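You operate a simulated robot arm through the tools that you are given. There is no shell and no other tool.

You run a simulated robot arm. Do the job below in one go: nothing can be reset, and whatever is moved stays where it is left.

## Task
Stir the green beaker even, set 40 C, move blue to the cooling tray and green to the plate.
Fine: knob with dry hands, before blue goes in the tray; green goes on once stirred with the green rod, which goes back; the plate stays on. Set down upright: blue beaker, green beaker.

The check looks at the end state, three seconds after you hand in, the way a careful person would. Anything else that was tipped, shoved, dropped, spilled or broken makes it a failure.

## Robot
A 7-joint arm with a two-finger parallel gripper, fixed in place. Base frame: the origin is on the floor under the middle of its stand, x ahead of it, y to its left, z up; the work surface is at about z = 90. Readings come in cm, degrees, newtons and seconds.
With the tool pointing down near the work surface it reaches from about 30 to 68 cm from the base axis. Its first joint turns from -66.0 to 66.0 degrees. Payload 1.57 kg.
Tool frame: the origin (TCP) lies between the finger pads and is the grasp point; the fingertips stand 3 cm ahead of it; z points along the fingers, y is the line along which they close. Largest opening 11 cm; finger width 2.4, thickness 1.2; the body of the gripper, 4.8 by 11.2 cm, starts 7.8 cm behind the TCP.
Orientation is that of the tool frame in the base frame, as a unit quaternion [x, y, z, w]. With the fingers straight down and closing along the base's y, the tool's x points along the base's -x, its y along +y and its z along -z.

## Interface
- The arm moves only by the tool send_rows. Its argument "increments" is a list of rows, each a list of 7 numbers: the gripper command, from -1 (fully open) to 1 (shut), values between in proportion, then the shift along the tool's x, y, z in units of 250 mm (1.0 is 250 mm), then the turn, a rotation vector about the tool's x, y, z in units of 120 degrees (1.0 is 120 degrees). In form: [[hand, dx, dy, dz, rx, ry, rz], ...]. A call has 1 to 20 rows; each row is the pose to reach, as a shift and turn from the pose commanded when the call began, along the tool's axes at that moment. A call with a number of a shift or a turn outside -1 to 1 is refused whole. Rows are played at 5 a second. More than 5 cm and 8.6 degrees between two rows, or a gripper value outside its range, and nothing of the call is played. Where a pose cannot be reached the arm comes as near as it can. A force on the tool above 40 N (or 10 N above the force at the start of the call, whichever is more), or a blocked arm, ends the call early, and 0.2 s more pass. Each finger travels about 10.8 cm/s and halts on what it meets, pressing with about 37 N; the grip force reading is that of the motor and also rises with nothing between the fingers. The clock runs only during rows and for 0.2 s after the last one: add rows that repeat a pose to give the fingers time. The reply holds the time, the measured pose of the TCP, the force on the tool along the base axes, the opening and the grip force, in the units named above and with some noise, with the torque about the TCP (base axes, N m) and any sound that the robot's microphone picked up, and new pictures: "pictures" is both (left out), scene, wrist or none.
- Cameras (640 x 400 px; columns grow to the right, rows downward): "scene" is fixed at [15.44, -37.87, 141.9]; the picture's right is [0.88, -0.48, 0.00], its down [-0.22, -0.39, -0.89] and it looks along [0.43, 0.78, -0.45] (base axes); focal length 296 px, centre (320, 200). "wrist" rides on the gripper at [7, 1.6, -14.1] in the tool frame; the picture's right is [-0.23, 0.97, 0.00], its down [-0.86, -0.20, -0.48] and it looks along [-0.47, -0.11, 0.88] (tool axes); focal length 222 px, centre (320, 200). There is no depth. A picture from a camera that has moved, and an enlarged one, comes with that camera's place and axes in the base frame and with its lens.
- enlarge(camera, box): a new picture of the part [left, top, right, bottom] of that camera's present view, enlarged. No time passes.
- finish_job(): hands the job in; it is judged then, once.

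Places have to be worked out from the pictures, the camera data and where the tool is seen. Open the gripper and draw the arm clear of the work before you hand the job in, unless the task says otherwise.

The tools are called after "Request:" by a JSON object that holds its "op" and its "data". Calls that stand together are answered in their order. send_rows: Moves the arm, as the interface text tells. Its arguments: {"type":"object","properties":{"increments":{"type":"array"},"pictures":{"type":"string","enum":["both","scene","wrist","none"]}},"required":["increments"]} The other tools are called the same way: enlarge (camera, box) takes an enlarged picture of a part of a camera's view; finish_job () hands the job in.

At the start:

```text
time: 0.0
position: [37.57, 6.65, 131.65]
ee_rot: [-0.001, 1.0, 0.0, 0.0]
contact_force: [-0.2, -0.6, -0.5]
wrist_torque: [0.0, 0.0, -0.02]
finger_gap: 11.01
finger_force: 0.0
```

scene: 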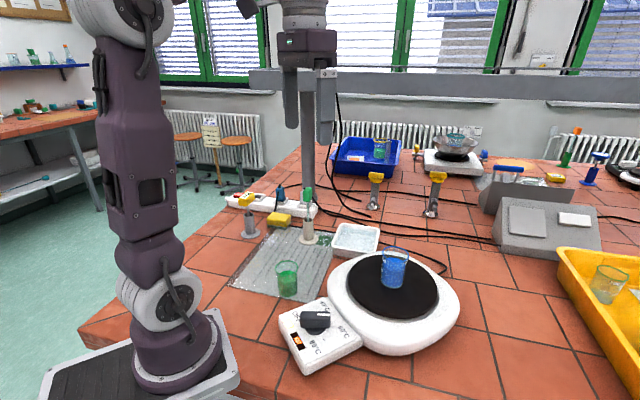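
wrist: 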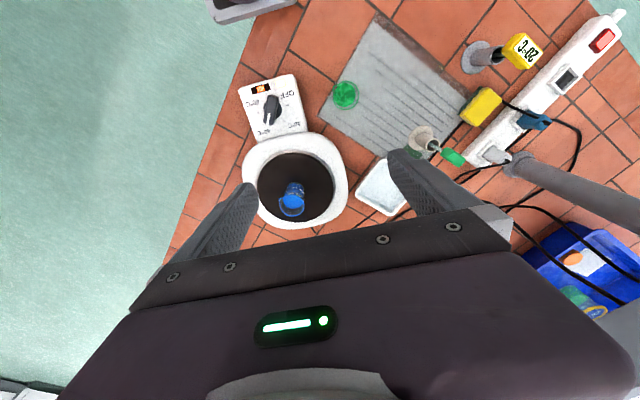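

I start by looking closely at the scene from both cameras before moving anything. No motion yet.

Request:
{"op": "enlarge", "data": {"camera": "scene", "box": [220, 170, 470, 390]}}

Request:
{"op": "enlarge", "data": {"camera": "wrist", "box": [230, 60, 350, 140]}}

Request:
{"op": "enlarge", "data": {"camera": "wrist", "box": [320, 20, 560, 220]}}

Request:
{"op": "enlarge", "data": {"camera": "scene", "box": [320, 120, 480, 220]}}

Request:
{"op": "enlarge", "data": {"camera": "scene", "box": [220, 170, 330, 260]}}

Request:
{"op": "enlarge", "data": {"camera": "scene", "box": [270, 290, 380, 380]}}

```text
1.82 times, centred on (345, 280) of scene
camera zoom: at [15.44, -37.87, 141.9], right [0.88, -0.48, 0.0], down [-0.22, -0.39, -0.89], along [0.43, 0.78, -0.45], focal length 538 px, centre (274, 54)
```

zoom: 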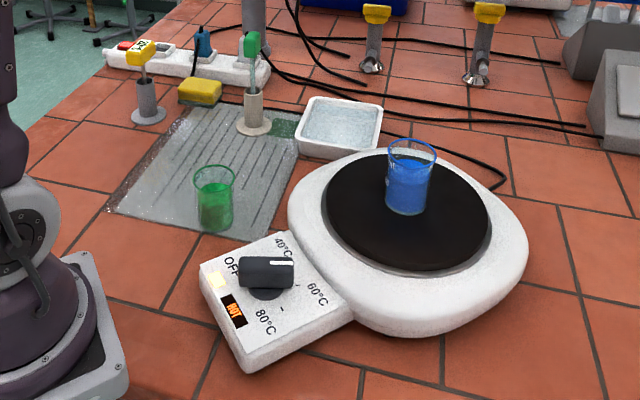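

```text
5.00 times, centred on (290, 100) of wrist
camera zoom: at [30.67, 8.45, 145.82], right [0.23, 0.97, 0.0], down [0.86, -0.2, 0.48], along [0.47, -0.11, -0.88], focal length 1111 px, centre (470, 700)
```

zoom: 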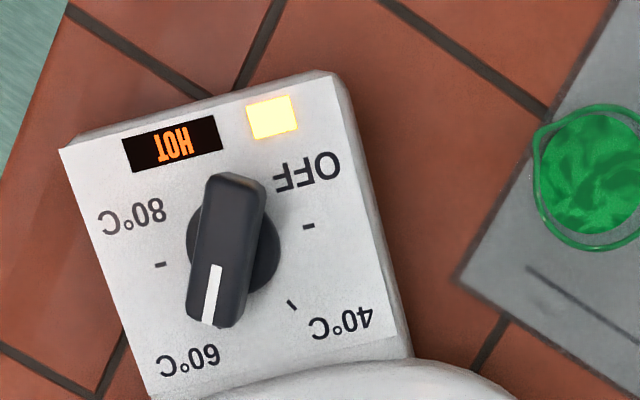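

```text
2.00 times, centred on (440, 120) of wrist
camera zoom: at [30.67, 8.45, 145.82], right [0.23, 0.97, 0.0], down [0.86, -0.2, 0.48], along [0.47, -0.11, -0.88], focal length 444 px, centre (80, 360)
```

zoom: 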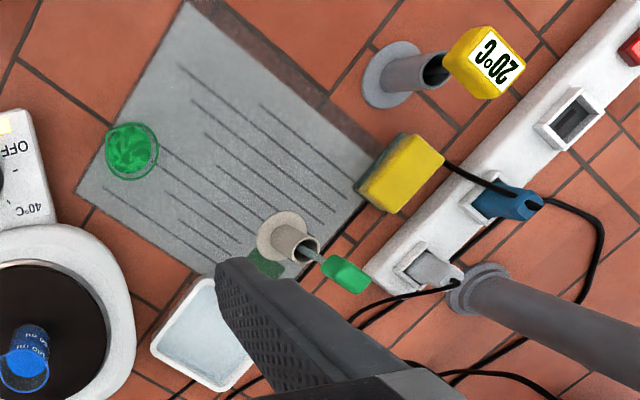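

```text
4.00 times, centred on (400, 170) of scene
camera zoom: at [15.44, -37.87, 141.9], right [0.88, -0.48, 0.0], down [-0.22, -0.39, -0.89], along [0.43, 0.78, -0.45], focal length 1183 px, centre (0, 320)
```

zoom: 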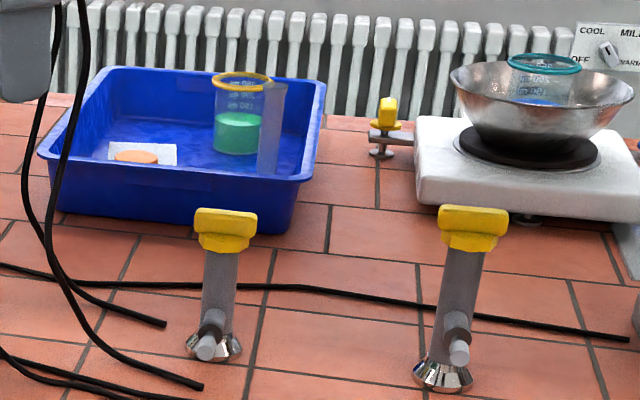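

```text
4.44 times, centred on (275, 215) of scene
camera zoom: at [15.44, -37.87, 141.9], right [0.88, -0.48, 0.0], down [-0.22, -0.39, -0.89], along [0.43, 0.78, -0.45], focal length 1315 px, centre (520, 133)
```

zoom: 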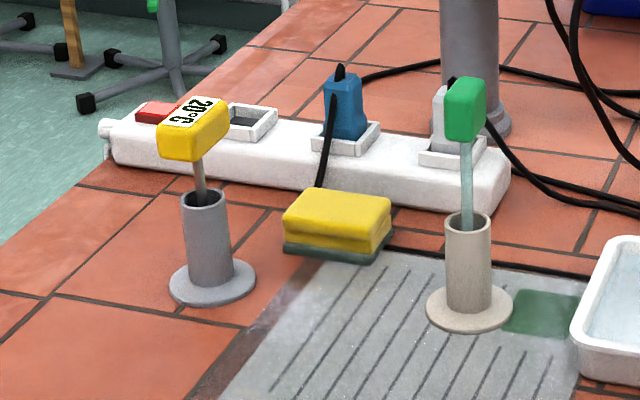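

```text
4.44 times, centred on (325, 335) of scene
camera zoom: at [15.44, -37.87, 141.9], right [0.88, -0.48, 0.0], down [-0.22, -0.39, -0.89], along [0.43, 0.78, -0.45], focal length 1315 px, centre (298, -400)
```

zoom: 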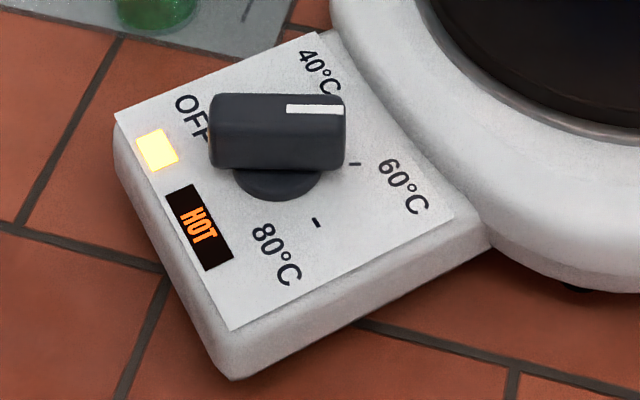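

The panel appears aligned with the base axes, knob centre near (34, -3, 94), pointer at the 60 °C tick (about -30° from +x) and the 40 °C tick at about +30°. I move the open gripper to about 14 cm above the knob to measure it closer.

Request:
{"op": "send_rows", "data": {"increments": [[-1, 0.014, -0.039, 0.079, 0, 0, 0], [-1, 0.029, -0.077, 0.157, 0, 0, 0], [-1, 0.043, -0.116, 0.236, 0, 0, 0], [-1, 0.057, -0.154, 0.314, 0, 0, 0], [-1, 0.072, -0.193, 0.393, 0, 0, 0], [-1, 0.086, -0.232, 0.472, 0, 0, 0], [-1, 0.1, -0.27, 0.55, 0, 0, 0], [-1, 0.114, -0.309, 0.629, 0, 0, 0], [-1, 0.129, -0.347, 0.707, 0, 0, 0], [-1, 0.143, -0.386, 0.786, 0, 0, 0], [-1, 0.143, -0.386, 0.786, 0, 0, 0]], "pictures": "both"}}

```text
time: 2.4
position: [33.9, -3.02, 111.99]
ee_rot: [0.0, 1.0, -0.001, 0.0]
contact_force: [-0.1, 0.1, -0.9]
wrist_torque: [0.01, -0.02, 0.01]
finger_gap: 10.99
finger_force: 0.1
camera wrist: at [27.1, -1.31, 126.13], right [0.23, 0.97, 0.0], down [0.85, -0.2, 0.48], along [0.47, -0.11, -0.88], focal length 222 px, centre (320, 200)
```

scene: 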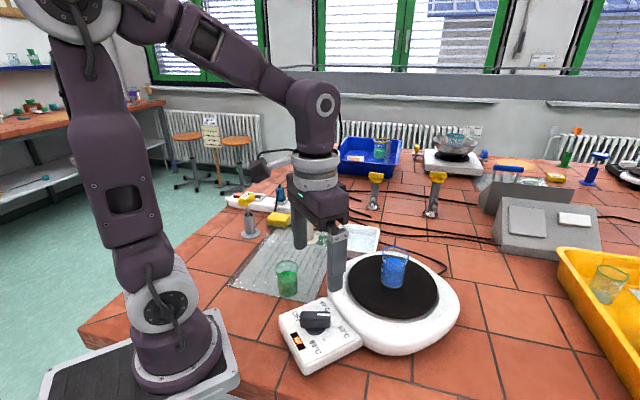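
wrist: 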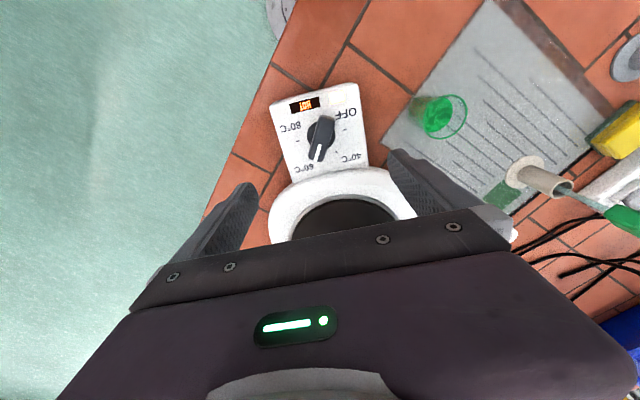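

The gripper is now above the knob at (33.9, -3.0, 112). I enlarge the knob panel and the green items.

Request:
{"op": "enlarge", "data": {"camera": "wrist", "box": [270, 80, 380, 180]}}

Request:
{"op": "enlarge", "data": {"camera": "wrist", "box": [390, 60, 640, 230]}}

Request:
{"op": "enlarge", "data": {"camera": "scene", "box": [280, 290, 370, 370]}}

```text
4.00 times, centred on (325, 130) of wrist
camera zoom: at [27.1, -1.31, 126.13], right [0.23, 0.97, 0.0], down [0.85, -0.2, 0.48], along [0.47, -0.11, -0.88], focal length 888 px, centre (300, 480)
```

zoom: 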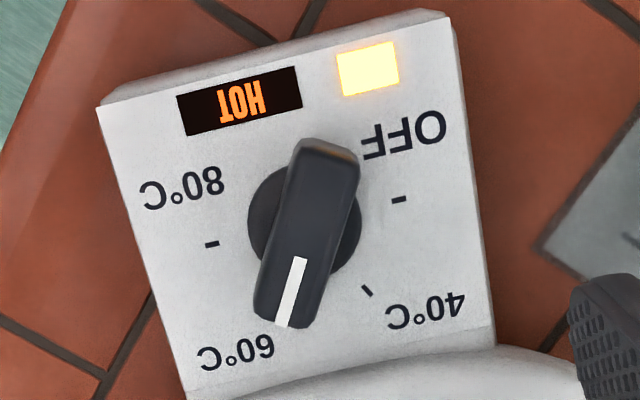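

```text
2.35 times, centred on (515, 145) of wrist
camera zoom: at [27.1, -1.31, 126.13], right [0.23, 0.97, 0.0], down [0.85, -0.2, 0.48], along [0.47, -0.11, -0.88], focal length 523 px, centre (-139, 329)
```

zoom: 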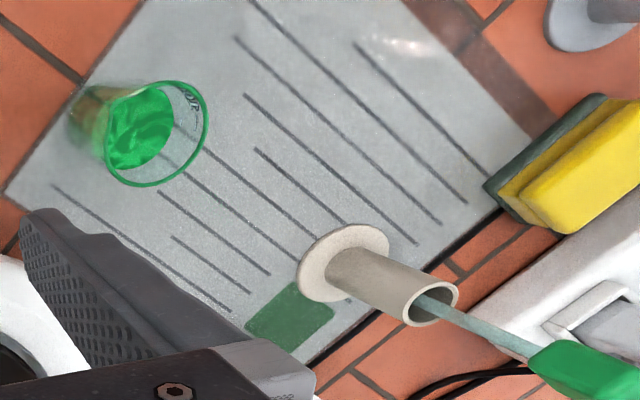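

```text
5.00 times, centred on (325, 330) of scene
camera zoom: at [15.44, -37.87, 141.9], right [0.88, -0.48, 0.0], down [-0.22, -0.39, -0.89], along [0.43, 0.78, -0.45], focal length 1479 px, centre (295, -450)
```

zoom: 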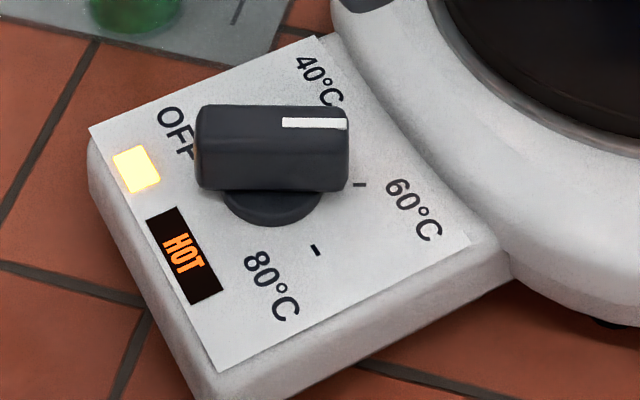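

The pointer sits at the 60 °C tick (-30°), the 40 °C tick is at +30°, knob centre about (33.95, -2.78), handle top about z 97.8 and about 2.1 cm wide. I turn the tool -30° about vertical, narrow the fingers to about 5.5 cm and come down to just above the knob.

Request:
{"op": "send_rows", "data": {"increments": [[-0.3, 0.002, 0.009, 0.07, 0, 0, 0.0625], [-0.1, 0.002, 0.009, 0.14, 0, 0, 0.125], [0, 0.002, 0.009, 0.21, 0, 0, 0.1875], [0, 0.002, 0.009, 0.28, 0, 0, 0.25], [0, 0.002, 0.009, 0.35, 0, 0, 0.25], [0, 0.002, 0.009, 0.4, 0, 0, 0.25], [0, 0.002, 0.009, 0.4, 0, 0, 0.25]], "pictures": "both"}}

```text
time: 4.0
position: [33.79, -2.64, 102.04]
ee_rot: [0.259, 0.966, 0.0, 0.0]
contact_force: [-0.1, -0.4, 0.3]
wrist_torque: [0.01, 0.01, -0.06]
finger_gap: 5.51
finger_force: 0.1
camera wrist: at [28.71, 2.29, 116.17], right [0.68, 0.73, 0.0], down [0.64, -0.6, 0.48], along [0.35, -0.33, -0.88], focal length 222 px, centre (320, 200)
```

scene: 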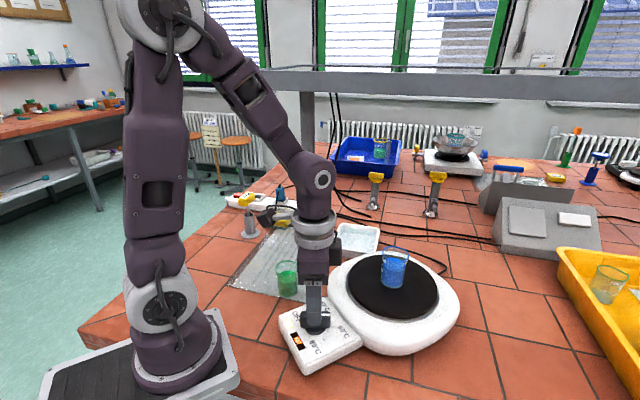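
wrist: 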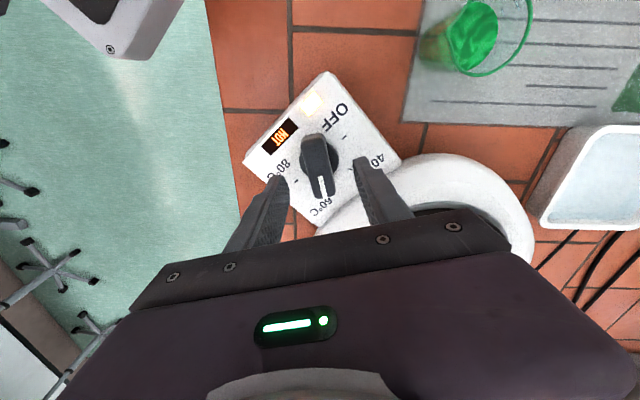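

The handle now lines up with the gap between the fingers. I enlarge to check centring and alignment.

Request:
{"op": "enlarge", "data": {"camera": "wrist", "box": [240, 100, 420, 240]}}

Request:
{"op": "enlarge", "data": {"camera": "scene", "box": [270, 260, 370, 370]}}

```text
2.86 times, centred on (330, 170) of wrist
camera zoom: at [28.71, 2.29, 116.17], right [0.68, 0.73, 0.0], down [0.64, -0.6, 0.48], along [0.35, -0.33, -0.88], focal length 635 px, centre (291, 286)
```

zoom: 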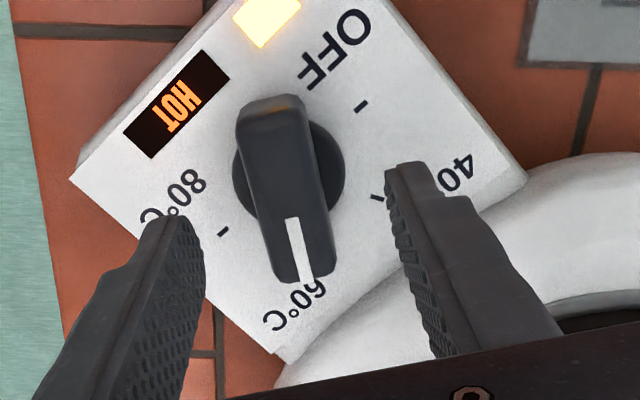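

```text
3.64 times, centred on (320, 315) of scene
camera zoom: at [15.44, -37.87, 141.9], right [0.88, -0.48, 0.0], down [-0.22, -0.39, -0.89], along [0.43, 0.78, -0.45], focal length 1076 px, centre (320, -218)
```

zoom: 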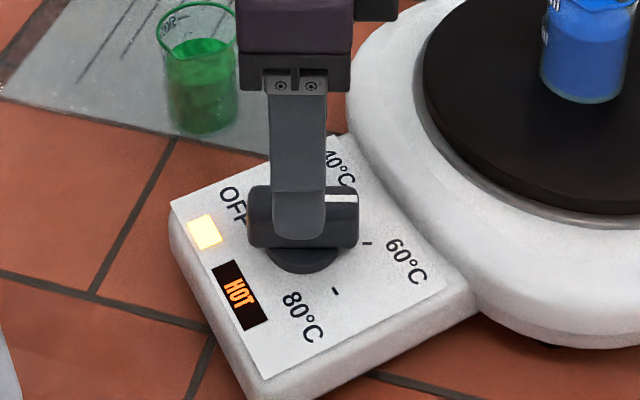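

Centring across the handle is within about 1 mm and the handle direction is within a few degrees of the tool. I descend 2.9 cm with the fingers 4 cm apart so that they straddle the handle.

Request:
{"op": "send_rows", "data": {"increments": [[0.1, 0, 0, 0.04, 0, 0, 0], [0.2, 0, 0, 0.08, 0, 0, 0], [0.27, 0, 0, 0.115, 0, 0, 0], [0.27, 0, 0, 0.115, 0, 0, 0]], "pictures": "both"}}

```text
time: 5.0
position: [33.91, -2.82, 99.23]
ee_rot: [0.259, 0.966, -0.001, 0.0]
contact_force: [-0.8, -1.0, -0.4]
wrist_torque: [0.02, -0.02, 0.01]
finger_gap: 4.01
finger_force: 0.0
camera wrist: at [28.81, 2.25, 113.25], right [0.68, 0.73, 0.0], down [0.64, -0.6, 0.48], along [0.35, -0.33, -0.88], focal length 222 px, centre (320, 200)
```

scene: 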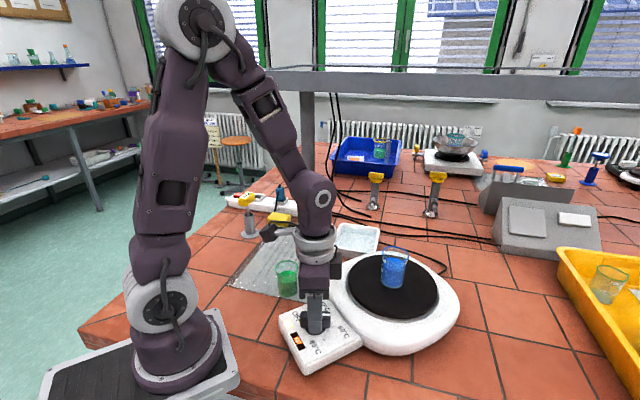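
wrist: 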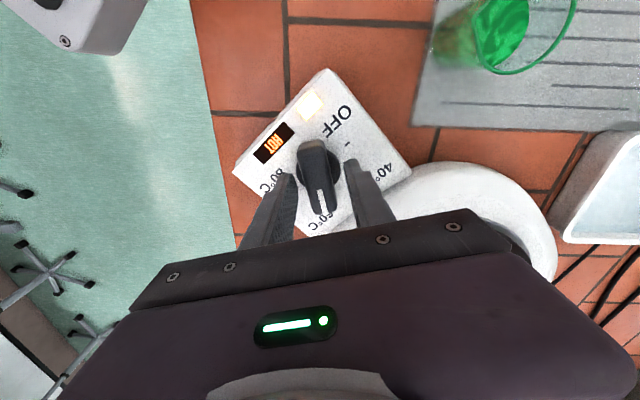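

The fingers straddle the handle with no contact. I close gently in steps to find its width.

Request:
{"op": "send_rows", "data": {"increments": [[0.45, 0, 0, 0, 0, 0, 0], [0.53, 0, 0, 0, 0, 0, 0], [0.6, 0, 0, 0, 0, 0, 0], [0.66, 0, 0, 0, 0, 0, 0], [0.66, 0, 0, 0, 0, 0, 0]], "pictures": "both"}}

Request:
{"op": "enlarge", "data": {"camera": "wrist", "box": [240, 100, 420, 240]}}

```text
time: 6.2
position: [33.8, -2.86, 99.1]
ee_rot: [0.259, 0.966, -0.001, 0.0]
contact_force: [-2.3, -5.0, 0.1]
wrist_torque: [-0.07, 0.13, -0.01]
finger_gap: 2.4
finger_force: 2.4
camera wrist: at [28.79, 2.23, 113.26], right [0.68, 0.73, 0.0], down [0.64, -0.6, 0.48], along [0.35, -0.33, -0.88], focal length 222 px, centre (320, 200)
```

scene: 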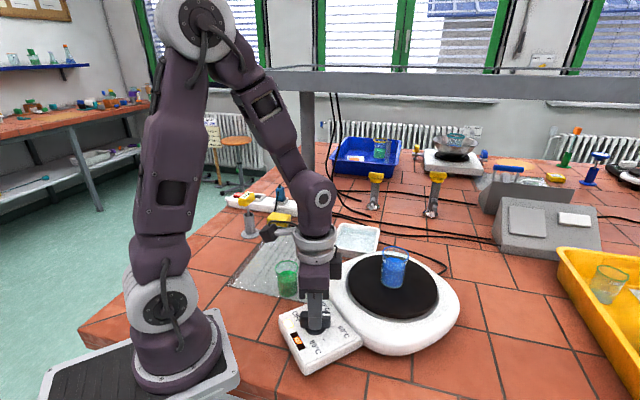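
wrist: 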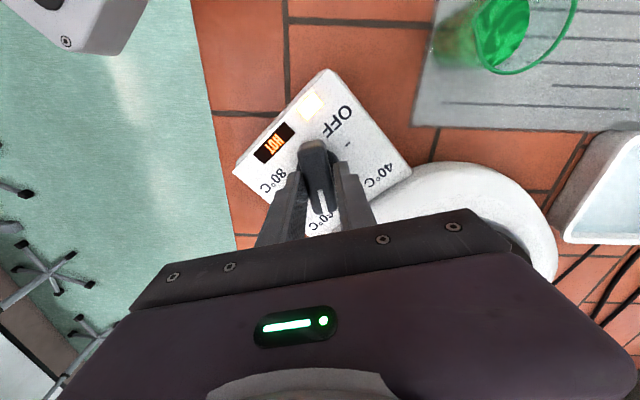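

```text
2.86 times, centred on (330, 170) of wrist
camera zoom: at [28.79, 2.23, 113.26], right [0.68, 0.73, 0.0], down [0.64, -0.6, 0.48], along [0.35, -0.33, -0.88], focal length 635 px, centre (291, 286)
```

zoom: 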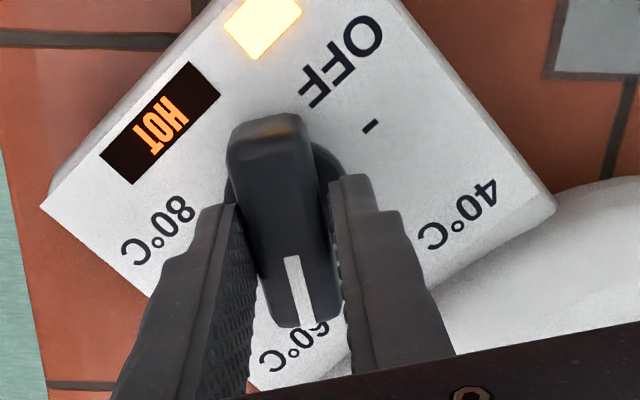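

The fingers meet the handle at 2.4 cm with a net sideways reaction of about 5.5 N along tool -y, so I'm slightly off-centre. I nudge 1 mm along tool -y and re-read before gripping harder.

Request:
{"op": "send_rows", "data": {"increments": [[0.62, 0, -0.002, 0, 0, 0, 0], [0.62, 0, -0.004, 0, 0, 0, 0], [0.64, 0, -0.004, 0, 0, 0, 0]], "pictures": "wrist"}}

```text
time: 7.0
position: [33.87, -2.77, 99.06]
ee_rot: [0.259, 0.966, 0.0, -0.001]
contact_force: [-1.2, -4.3, 0.9]
wrist_torque: [-0.14, 0.03, -0.03]
finger_gap: 2.34
finger_force: 2.3
camera wrist: at [28.74, 2.21, 113.28], right [0.68, 0.73, 0.0], down [0.64, -0.6, 0.48], along [0.35, -0.33, -0.88], focal length 222 px, centre (320, 200)
```

wrist: 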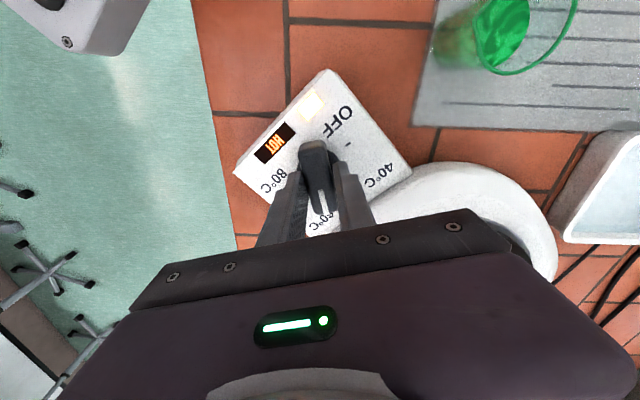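

The fingers act independently: only the tool -y finger touches (its side at about -1.35 cm), so the handle is roughly 3 mm off. I shift 2.5 mm further along tool -y and close gently again.

Request:
{"op": "send_rows", "data": {"increments": [[0.5, 0, -0.005, 0, 0, 0, 0], [0.5, 0, -0.01, 0, 0, 0, 0], [0.58, 0, -0.01, 0, 0, 0, 0], [0.66, 0, -0.01, 0, 0, 0, 0], [0.66, 0, -0.01, 0, 0, 0, 0]], "pictures": "wrist"}}

Request:
{"op": "enlarge", "data": {"camera": "wrist", "box": [240, 100, 420, 240]}}

```text
time: 8.2
position: [33.7, -2.94, 99.14]
ee_rot: [0.258, 0.966, 0.0, 0.0]
contact_force: [3.0, 5.3, -0.7]
wrist_torque: [0.1, -0.09, 0.02]
finger_gap: 2.46
finger_force: 3.5
camera wrist: at [28.64, 2.05, 113.28], right [0.68, 0.73, 0.0], down [0.64, -0.6, 0.48], along [0.35, -0.33, -0.88], focal length 222 px, centre (320, 200)
```

wrist: 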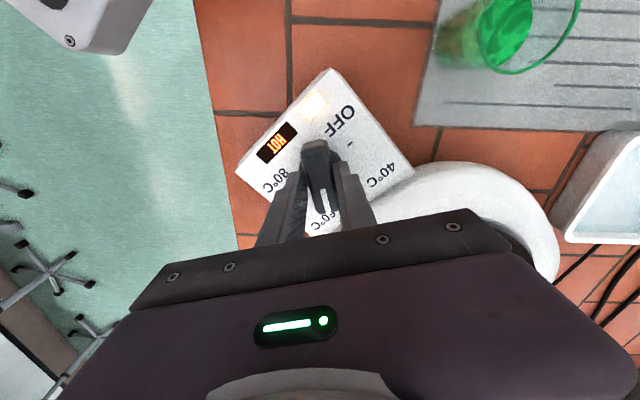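

```text
2.86 times, centred on (330, 170) of wrist
camera zoom: at [28.64, 2.05, 113.28], right [0.68, 0.73, 0.0], down [0.64, -0.6, 0.48], along [0.35, -0.33, -0.88], focal length 635 px, centre (291, 286)
```

zoom: 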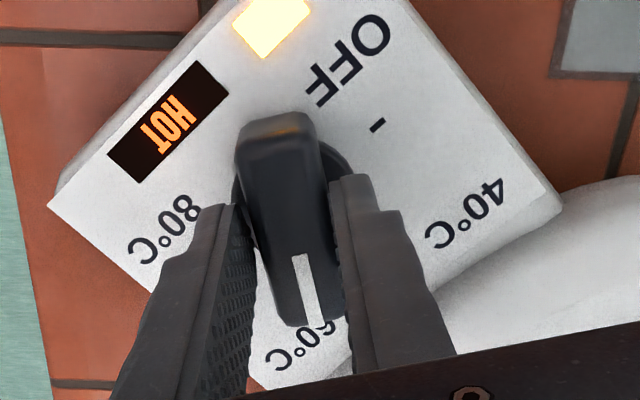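

Now the other finger touches first (net +6 N), so the centre lies between the two positions. I shift back 1.3 mm along tool +y and check the balance.

Request:
{"op": "send_rows", "data": {"increments": [[0.5, 0, 0.003, 0, 0, 0, 0], [0.5, 0, 0.005, 0, 0, 0, 0], [0.58, 0, 0.005, 0, 0, 0, 0], [0.66, 0, 0.005, 0, 0, 0, 0], [0.66, 0, 0.005, 0, 0, 0, 0]], "pictures": "none"}}

```text
time: 9.4
position: [33.76, -2.88, 99.17]
ee_rot: [0.258, 0.966, 0.0, 0.0]
contact_force: [-0.3, 2.9, 0.6]
wrist_torque: [0.13, 0.18, 0.04]
finger_gap: 2.16
finger_force: 34.7
```

Both fingers now hold the handle: width 2.16 cm, 35 N grip, net side force only ~3 N. I ease the grip slightly and turn the knob +30° about vertical (tool rz negative) as the first half.

Request:
{"op": "send_rows", "data": {"increments": [[0.625, 0, 0, 0, 0, 0, -0.03], [0.625, 0, 0, 0, 0, 0, -0.07], [0.625, 0, 0, 0, 0, 0, -0.11], [0.625, 0, 0, 0, 0, 0, -0.15], [0.625, 0, 0, 0, 0, 0, -0.19], [0.625, 0, 0, 0, 0, 0, -0.22], [0.625, 0, 0, 0, 0, 0, -0.25], [0.625, 0, 0, 0, 0, 0, -0.25]], "pictures": "both"}}

Request:
{"op": "enlarge", "data": {"camera": "wrist", "box": [240, 100, 420, 240]}}

Request:
{"op": "enlarge", "data": {"camera": "scene", "box": [270, 260, 370, 370]}}

```text
time: 11.2
position: [33.79, -2.76, 99.08]
ee_rot: [-0.001, 1.0, 0.0, 0.0]
contact_force: [1.2, 16.2, -27.7]
wrist_torque: [0.3, 0.04, 0.0]
finger_gap: 2.2
finger_force: 34.8
camera wrist: at [26.96, -1.13, 113.29], right [0.23, 0.97, 0.0], down [0.86, -0.2, 0.48], along [0.47, -0.11, -0.88], focal length 222 px, centre (320, 200)
```

scene: 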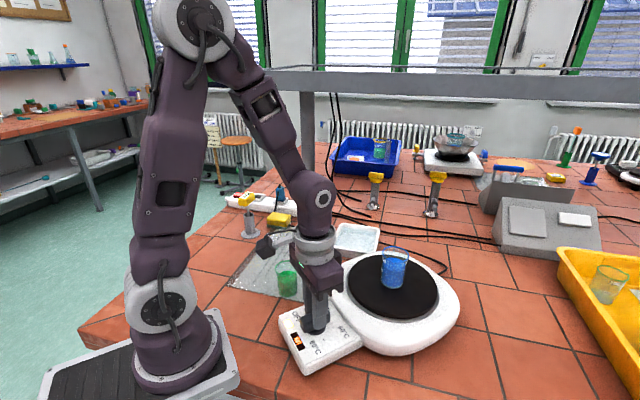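
wrist: 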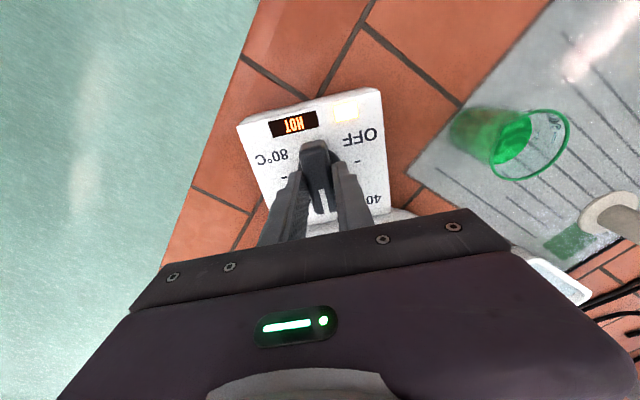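

```text
2.86 times, centred on (330, 170) of wrist
camera zoom: at [26.96, -1.13, 113.29], right [0.23, 0.97, 0.0], down [0.86, -0.2, 0.48], along [0.47, -0.11, -0.88], focal length 635 px, centre (291, 286)
```

zoom: 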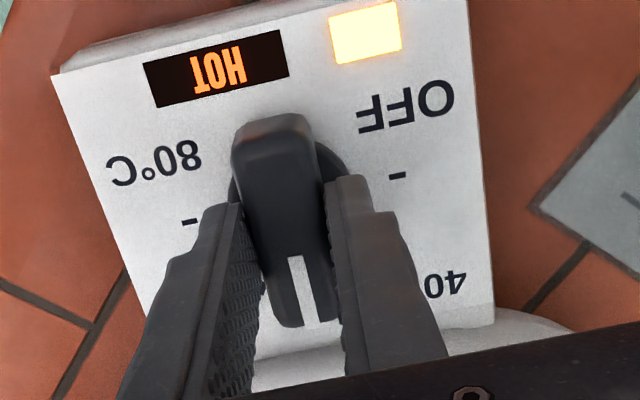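

```text
3.64 times, centred on (320, 315) of scene
camera zoom: at [15.48, -37.82, 141.91], right [0.88, -0.48, 0.0], down [-0.22, -0.4, -0.89], along [0.43, 0.78, -0.45], focal length 1076 px, centre (320, -218)
```

zoom: 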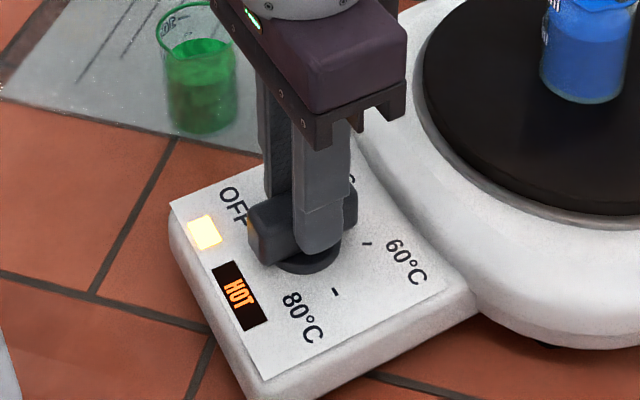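

The knob has turned 30° but a pull of ~28 N down and 16 N sideways has built up. I loosen the fingers slightly, let it relax with a 1 mm shift toward +y, and read again.

Request:
{"op": "send_rows", "data": {"increments": [[0.55, 0, 0, 0, 0, 0, 0], [0.53, 0, 0.003, 0, 0, 0, 0], [0.53, 0, 0.003, 0, 0, 0, 0]], "pictures": "wrist"}}

Request:
{"op": "enlarge", "data": {"camera": "wrist", "box": [240, 100, 420, 240]}}

```text
time: 12.0
position: [33.77, -2.76, 99.18]
ee_rot: [0.0, 1.0, 0.0, 0.0]
contact_force: [-0.7, 0.4, -0.3]
wrist_torque: [-0.01, 0.0, 0.03]
finger_gap: 2.58
finger_force: 0.0
camera wrist: at [26.92, -1.08, 113.3], right [0.23, 0.97, 0.0], down [0.85, -0.2, 0.48], along [0.47, -0.11, -0.88], focal length 222 px, centre (320, 200)
```

wrist: 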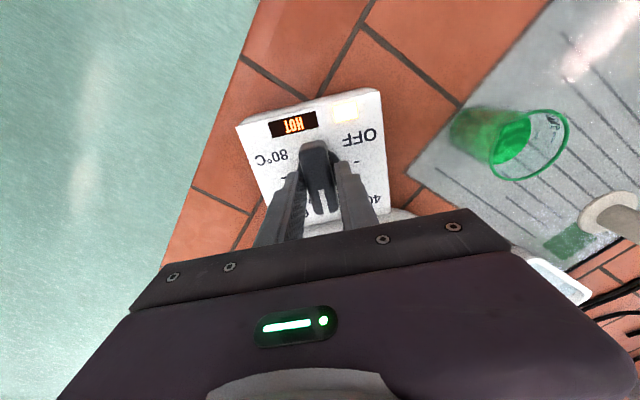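

```text
2.86 times, centred on (330, 170) of wrist
camera zoom: at [26.92, -1.08, 113.3], right [0.23, 0.97, 0.0], down [0.85, -0.2, 0.48], along [0.47, -0.11, -0.88], focal length 635 px, centre (291, 286)
```

zoom: 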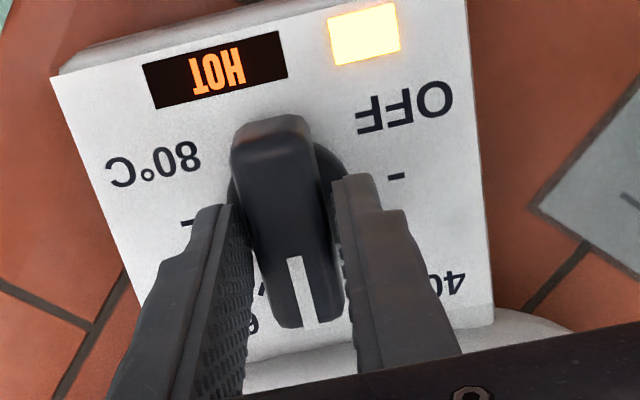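

Forces have gone to zero and the knob stayed at 0°. I turn the remaining 30° with the fingers as a loose wrench (gap 2.3 cm), avoiding a hard grip.

Request:
{"op": "send_rows", "data": {"increments": [[0.582, 0, 0, 0, 0, 0, -0.03], [0.582, 0, 0, 0, 0, 0, -0.07], [0.582, 0, 0, 0, 0, 0, -0.11], [0.582, 0, 0, 0, 0, 0, -0.15], [0.582, 0, 0, 0, 0, 0, -0.19], [0.582, 0, 0, 0, 0, 0, -0.22], [0.582, 0, 0, 0, 0, 0, -0.25], [0.582, 0, 0, 0, 0, 0, -0.25]], "pictures": "both"}}

Request:
{"op": "enlarge", "data": {"camera": "wrist", "box": [240, 100, 420, 240]}}

Request:
{"op": "enlarge", "data": {"camera": "scene", "box": [270, 260, 370, 370]}}

```text
time: 13.8
position: [33.69, -2.8, 99.18]
ee_rot: [-0.259, 0.966, 0.0, 0.0]
contact_force: [-0.5, 0.6, -1.5]
wrist_torque: [0.02, 0.0, 0.03]
finger_gap: 2.3
finger_force: 0.1
camera wrist: at [27.03, -4.88, 113.3], right [-0.29, 0.96, 0.0], down [0.84, 0.26, 0.48], along [0.46, 0.14, -0.88], focal length 222 px, centre (320, 200)
```

scene: 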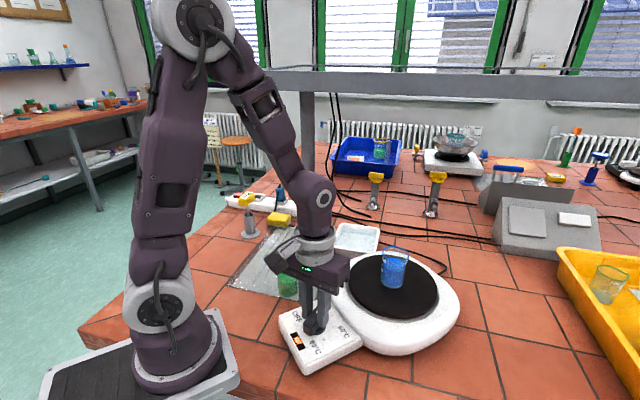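
wrist: 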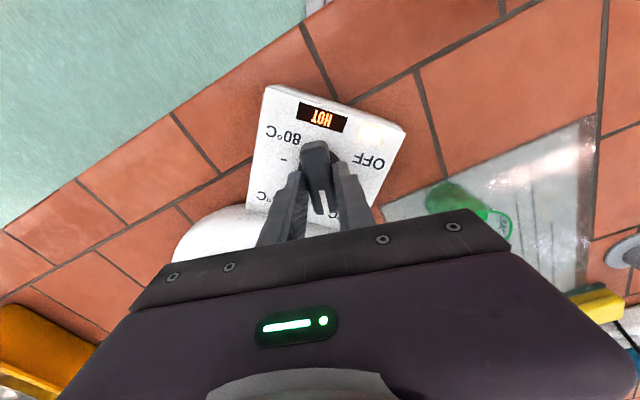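

```text
2.86 times, centred on (330, 170) of wrist
camera zoom: at [27.03, -4.88, 113.3], right [-0.29, 0.96, 0.0], down [0.84, 0.26, 0.48], along [0.46, 0.14, -0.88], focal length 635 px, centre (291, 286)
```

zoom: 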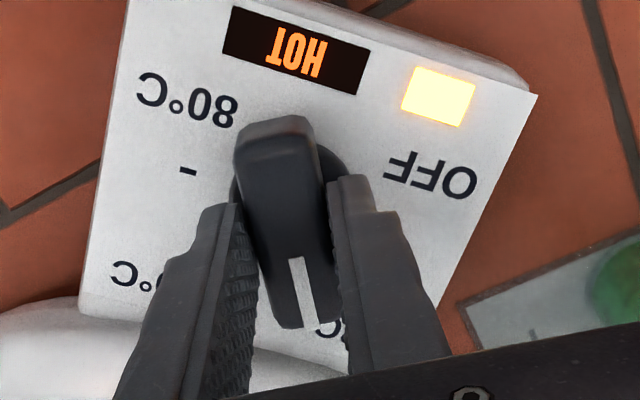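

```text
3.64 times, centred on (320, 315) of scene
camera zoom: at [15.44, -37.87, 141.9], right [0.88, -0.48, 0.0], down [-0.22, -0.39, -0.89], along [0.43, 0.78, -0.45], focal length 1076 px, centre (320, -218)
```

zoom: 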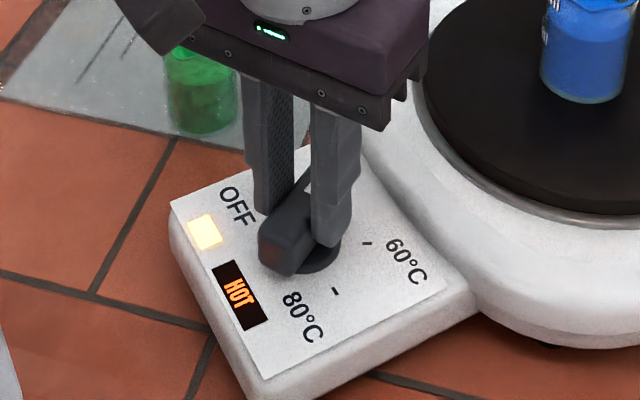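

The knob followed to about 40 °C with negligible force. I open the fingers a little and rise about 8 cm to check the pointer against the 40 °C tick.

Request:
{"op": "send_rows", "data": {"increments": [[0.5, 0, 0, 0, 0, 0, 0], [0.4, 0, 0, 0, 0, 0, 0], [0.4, 0, 0, -0.08, 0, 0, 0], [0.1, 0, 0, -0.2, 0, 0, 0], [-0.2, 0, 0, -0.32, 0, 0, 0], [-0.4, 0, 0, -0.4, 0, 0, 0], [-0.4, 0, 0, -0.4, 0, 0, 0]], "pictures": "both"}}

Request:
{"op": "enlarge", "data": {"camera": "wrist", "box": [260, 80, 400, 200]}}

Request:
{"op": "enlarge", "data": {"camera": "scene", "box": [270, 280, 370, 370]}}

```text
time: 15.4
position: [33.95, -2.72, 109.35]
ee_rot: [-0.259, 0.966, 0.0, 0.0]
contact_force: [-0.3, -0.5, -0.5]
wrist_torque: [0.02, -0.01, 0.02]
finger_gap: 7.71
finger_force: 0.1
camera wrist: at [27.16, -4.8, 123.44], right [-0.29, 0.96, 0.0], down [0.84, 0.26, 0.48], along [0.46, 0.14, -0.88], focal length 222 px, centre (320, 200)
```

scene: 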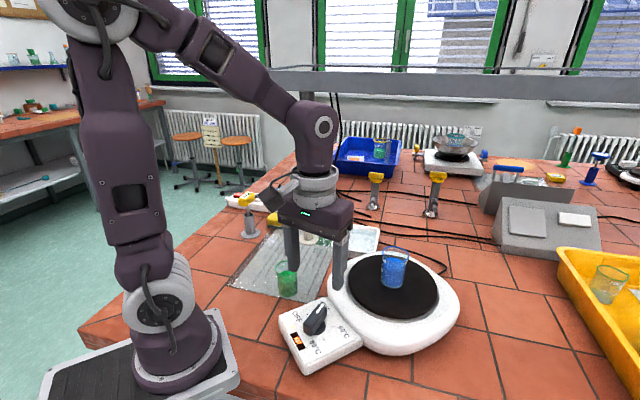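
wrist: 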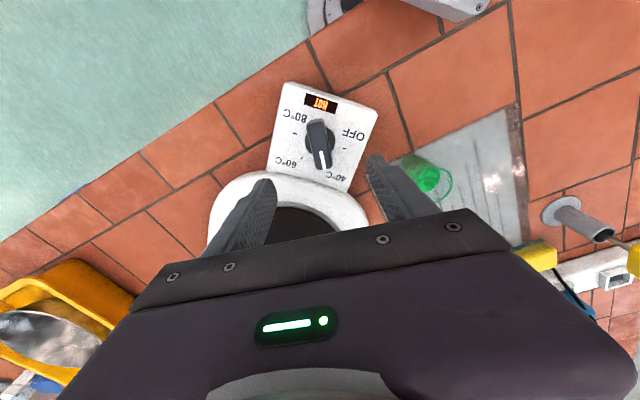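

```text
3.33 times, centred on (330, 140) of wrist
camera zoom: at [27.16, -4.8, 123.44], right [-0.29, 0.96, 0.0], down [0.84, 0.26, 0.48], along [0.46, 0.14, -0.88], focal length 740 px, centre (287, 400)
```

zoom: 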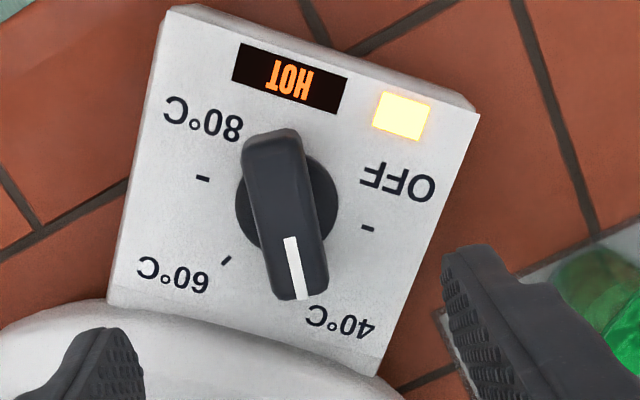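

```text
4.44 times, centred on (320, 325) of scene
camera zoom: at [15.44, -37.87, 141.9], right [0.88, -0.48, 0.0], down [-0.22, -0.39, -0.89], along [0.43, 0.78, -0.45], focal length 1315 px, centre (320, -356)
```

zoom: 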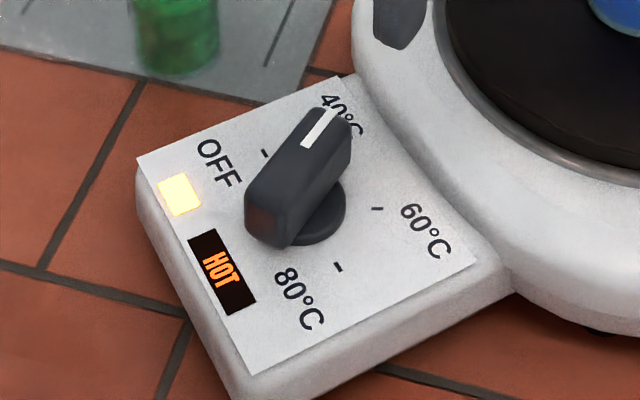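

The pointer reads about +29°, on the 40 °C tick (+30°), light still on, panel unmoved. Next the rod: I rise to z≈122, turn the tool back to straight, then travel toward the green rod near (48.8, 29.8).

Request:
{"op": "send_rows", "data": {"increments": [[-0.6, 0, 0, -0.1, 0, 0, 0.05], [-0.8, 0, 0, -0.2, 0, 0, 0.1], [-1, 0, 0, -0.3, 0, 0, 0.15], [-1, 0, 0, -0.4, 0, 0, 0.2], [-1, 0, 0, -0.506, 0, 0, 0.25], [-1, 0, 0, -0.506, 0, 0, 0.25]], "pictures": "none"}}

```text
time: 16.8
position: [33.79, -2.72, 121.9]
ee_rot: [0.001, 1.0, 0.001, 0.0]
contact_force: [-0.7, -0.3, 0.9]
wrist_torque: [0.0, -0.01, -0.04]
finger_gap: 11.02
finger_force: 0.0
```

Now I translate toward the rod in two legs, staying at z≈120, well above everything.

Request:
{"op": "send_rows", "data": {"increments": [[-1, -0.05, 0.112, 0, 0, 0, 0], [-1, -0.1, 0.225, 0, 0, 0, 0], [-1, -0.15, 0.337, 0, 0, 0, 0], [-1, -0.2, 0.45, 0, 0, 0, 0], [-1, -0.25, 0.562, 0, 0, 0, 0], [-1, -0.3, 0.675, 0, 0, 0, 0], [-1, -0.35, 0.787, 0, 0, 0, 0], [-1, -0.4, 0.9, 0, 0, 0, 0], [-1, -0.4, 0.9, 0, 0, 0, 0]], "pictures": "both"}}

Request:
{"op": "enlarge", "data": {"camera": "wrist", "box": [320, 40, 560, 200]}}

```text
time: 18.8
position: [43.91, 19.74, 121.71]
ee_rot: [0.0, 1.0, 0.0, 0.001]
contact_force: [0.9, -0.3, -0.4]
wrist_torque: [-0.02, 0.0, 0.03]
finger_gap: 11.01
finger_force: 0.0
camera wrist: at [37.05, 21.51, 135.89], right [0.23, 0.97, 0.0], down [0.85, -0.2, 0.48], along [0.47, -0.11, -0.88], focal length 222 px, centre (320, 200)
```

scene: 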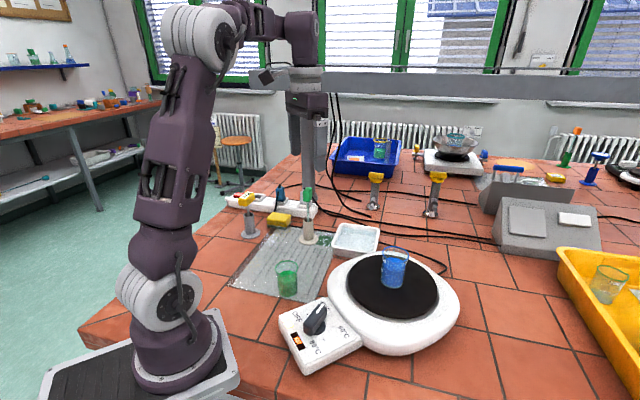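
wrist: 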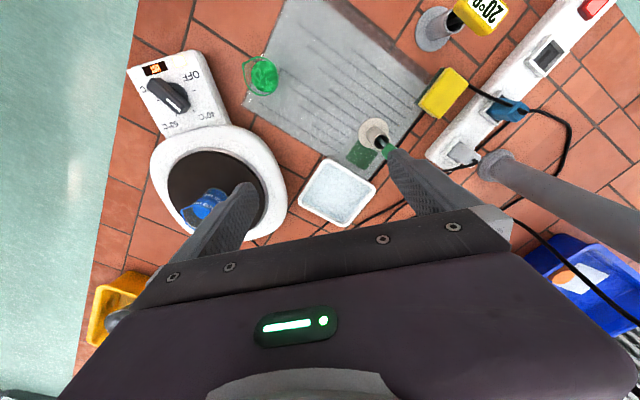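

```text
2.50 times, centred on (440, 120) of wrist
camera zoom: at [37.05, 21.51, 135.89], right [0.23, 0.97, 0.0], down [0.85, -0.2, 0.48], along [0.47, -0.11, -0.88], focal length 555 px, centre (20, 400)
```

zoom: 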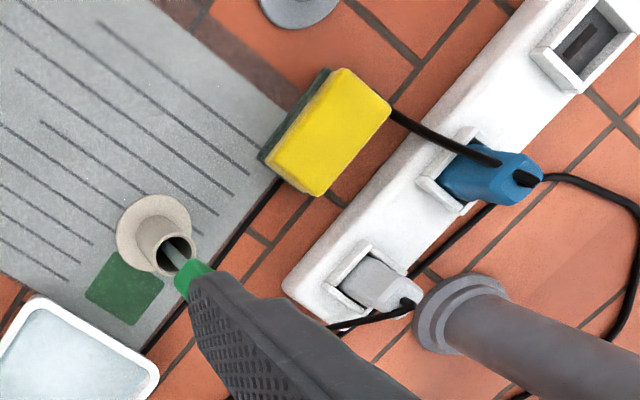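

The holder base is at about (48.95, 29.7) and the green handle is still below the fingertips. I move directly above it to see the handle's shape and orientation.

Request:
{"op": "send_rows", "data": {"increments": [[-1, -0.04, 0.08, 0.03, 0, 0, 0], [-1, -0.08, 0.16, 0.06, 0, 0, 0], [-1, -0.12, 0.24, 0.09, 0, 0, 0], [-1, -0.16, 0.32, 0.12, 0, 0, 0], [-1, -0.204, 0.402, 0.15, 0, 0, 0], [-1, -0.204, 0.402, 0.192, 0, 0, 0], [-1, -0.204, 0.402, 0.192, 0, 0, 0]], "pictures": "both"}}

Request:
{"op": "enlarge", "data": {"camera": "wrist", "box": [250, 80, 420, 210]}}

Request:
{"op": "enlarge", "data": {"camera": "scene", "box": [260, 150, 370, 260]}}

```text
time: 20.4
position: [48.9, 29.82, 116.96]
ee_rot: [0.0, 1.0, 0.0, 0.0]
contact_force: [-0.1, 0.1, -0.3]
wrist_torque: [0.01, 0.01, 0.0]
finger_gap: 11.0
finger_force: 0.1
camera wrist: at [42.04, 31.5, 131.13], right [0.23, 0.97, 0.0], down [0.85, -0.2, 0.48], along [0.47, -0.11, -0.88], focal length 222 px, centre (320, 200)
```

scene: 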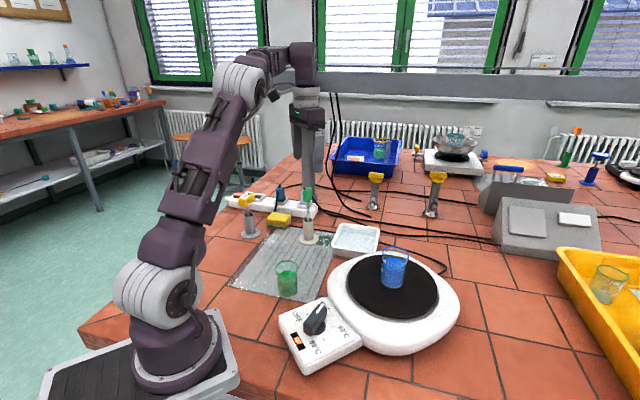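
wrist: 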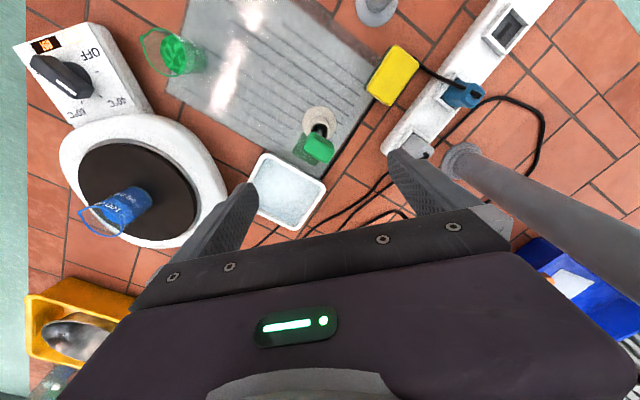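

```text
3.08 times, centred on (335, 145) of wrist
camera zoom: at [42.04, 31.5, 131.13], right [0.23, 0.97, 0.0], down [0.85, -0.2, 0.48], along [0.47, -0.11, -0.88], focal length 684 px, centre (274, 369)
```

zoom: 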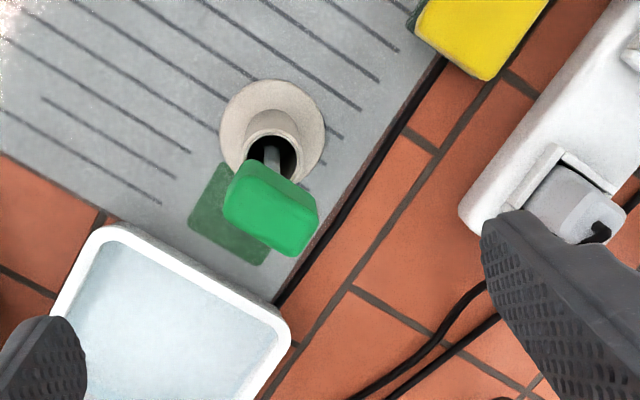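

```text
3.64 times, centred on (315, 205) of scene
camera zoom: at [15.44, -37.87, 141.9], right [0.88, -0.48, 0.0], down [-0.22, -0.39, -0.89], along [0.43, 0.78, -0.45], focal length 1076 px, centre (338, 182)
```

zoom: 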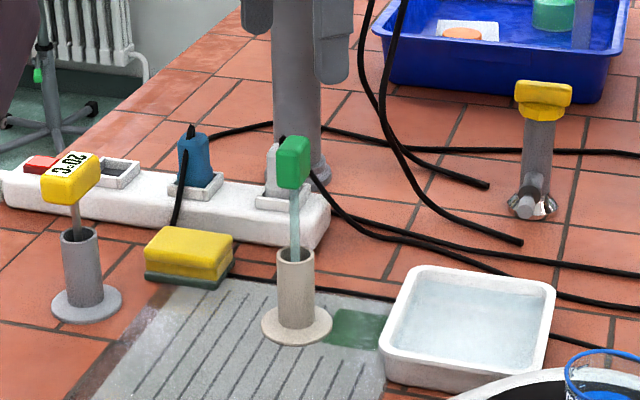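

The green handle is a rounded block. I zoom in further on it to get its exact orientation.

Request:
{"op": "enlarge", "data": {"camera": "wrist", "box": [295, 100, 345, 170]}}

Request:
{"op": "enlarge", "data": {"camera": "scene", "box": [290, 180, 330, 250]}}

```text
5.71 times, centred on (320, 135) of wrist
camera zoom: at [42.04, 31.5, 131.13], right [0.23, 0.97, 0.0], down [0.85, -0.2, 0.48], along [0.47, -0.11, -0.88], focal length 1269 px, centre (320, 571)
```

zoom: 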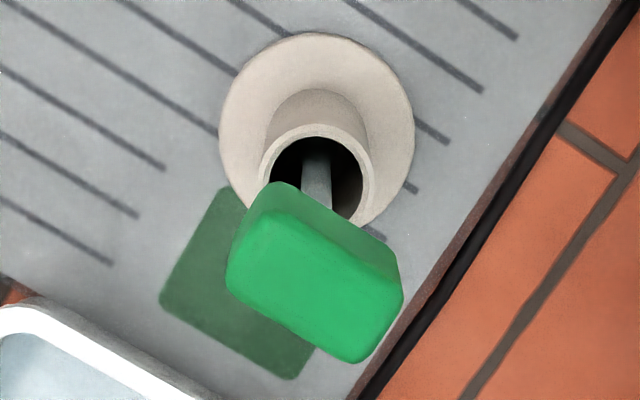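

```text
5.71 times, centred on (310, 215) of scene
camera zoom: at [15.44, -37.87, 141.9], right [0.88, -0.48, 0.0], down [-0.22, -0.39, -0.89], along [0.43, 0.78, -0.45], focal length 1690 px, centre (377, 114)
```

zoom: 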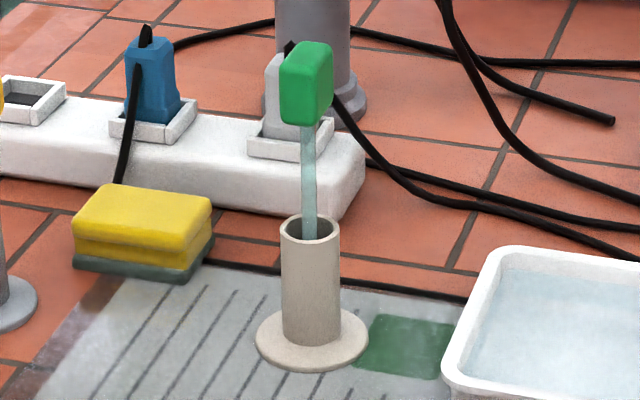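

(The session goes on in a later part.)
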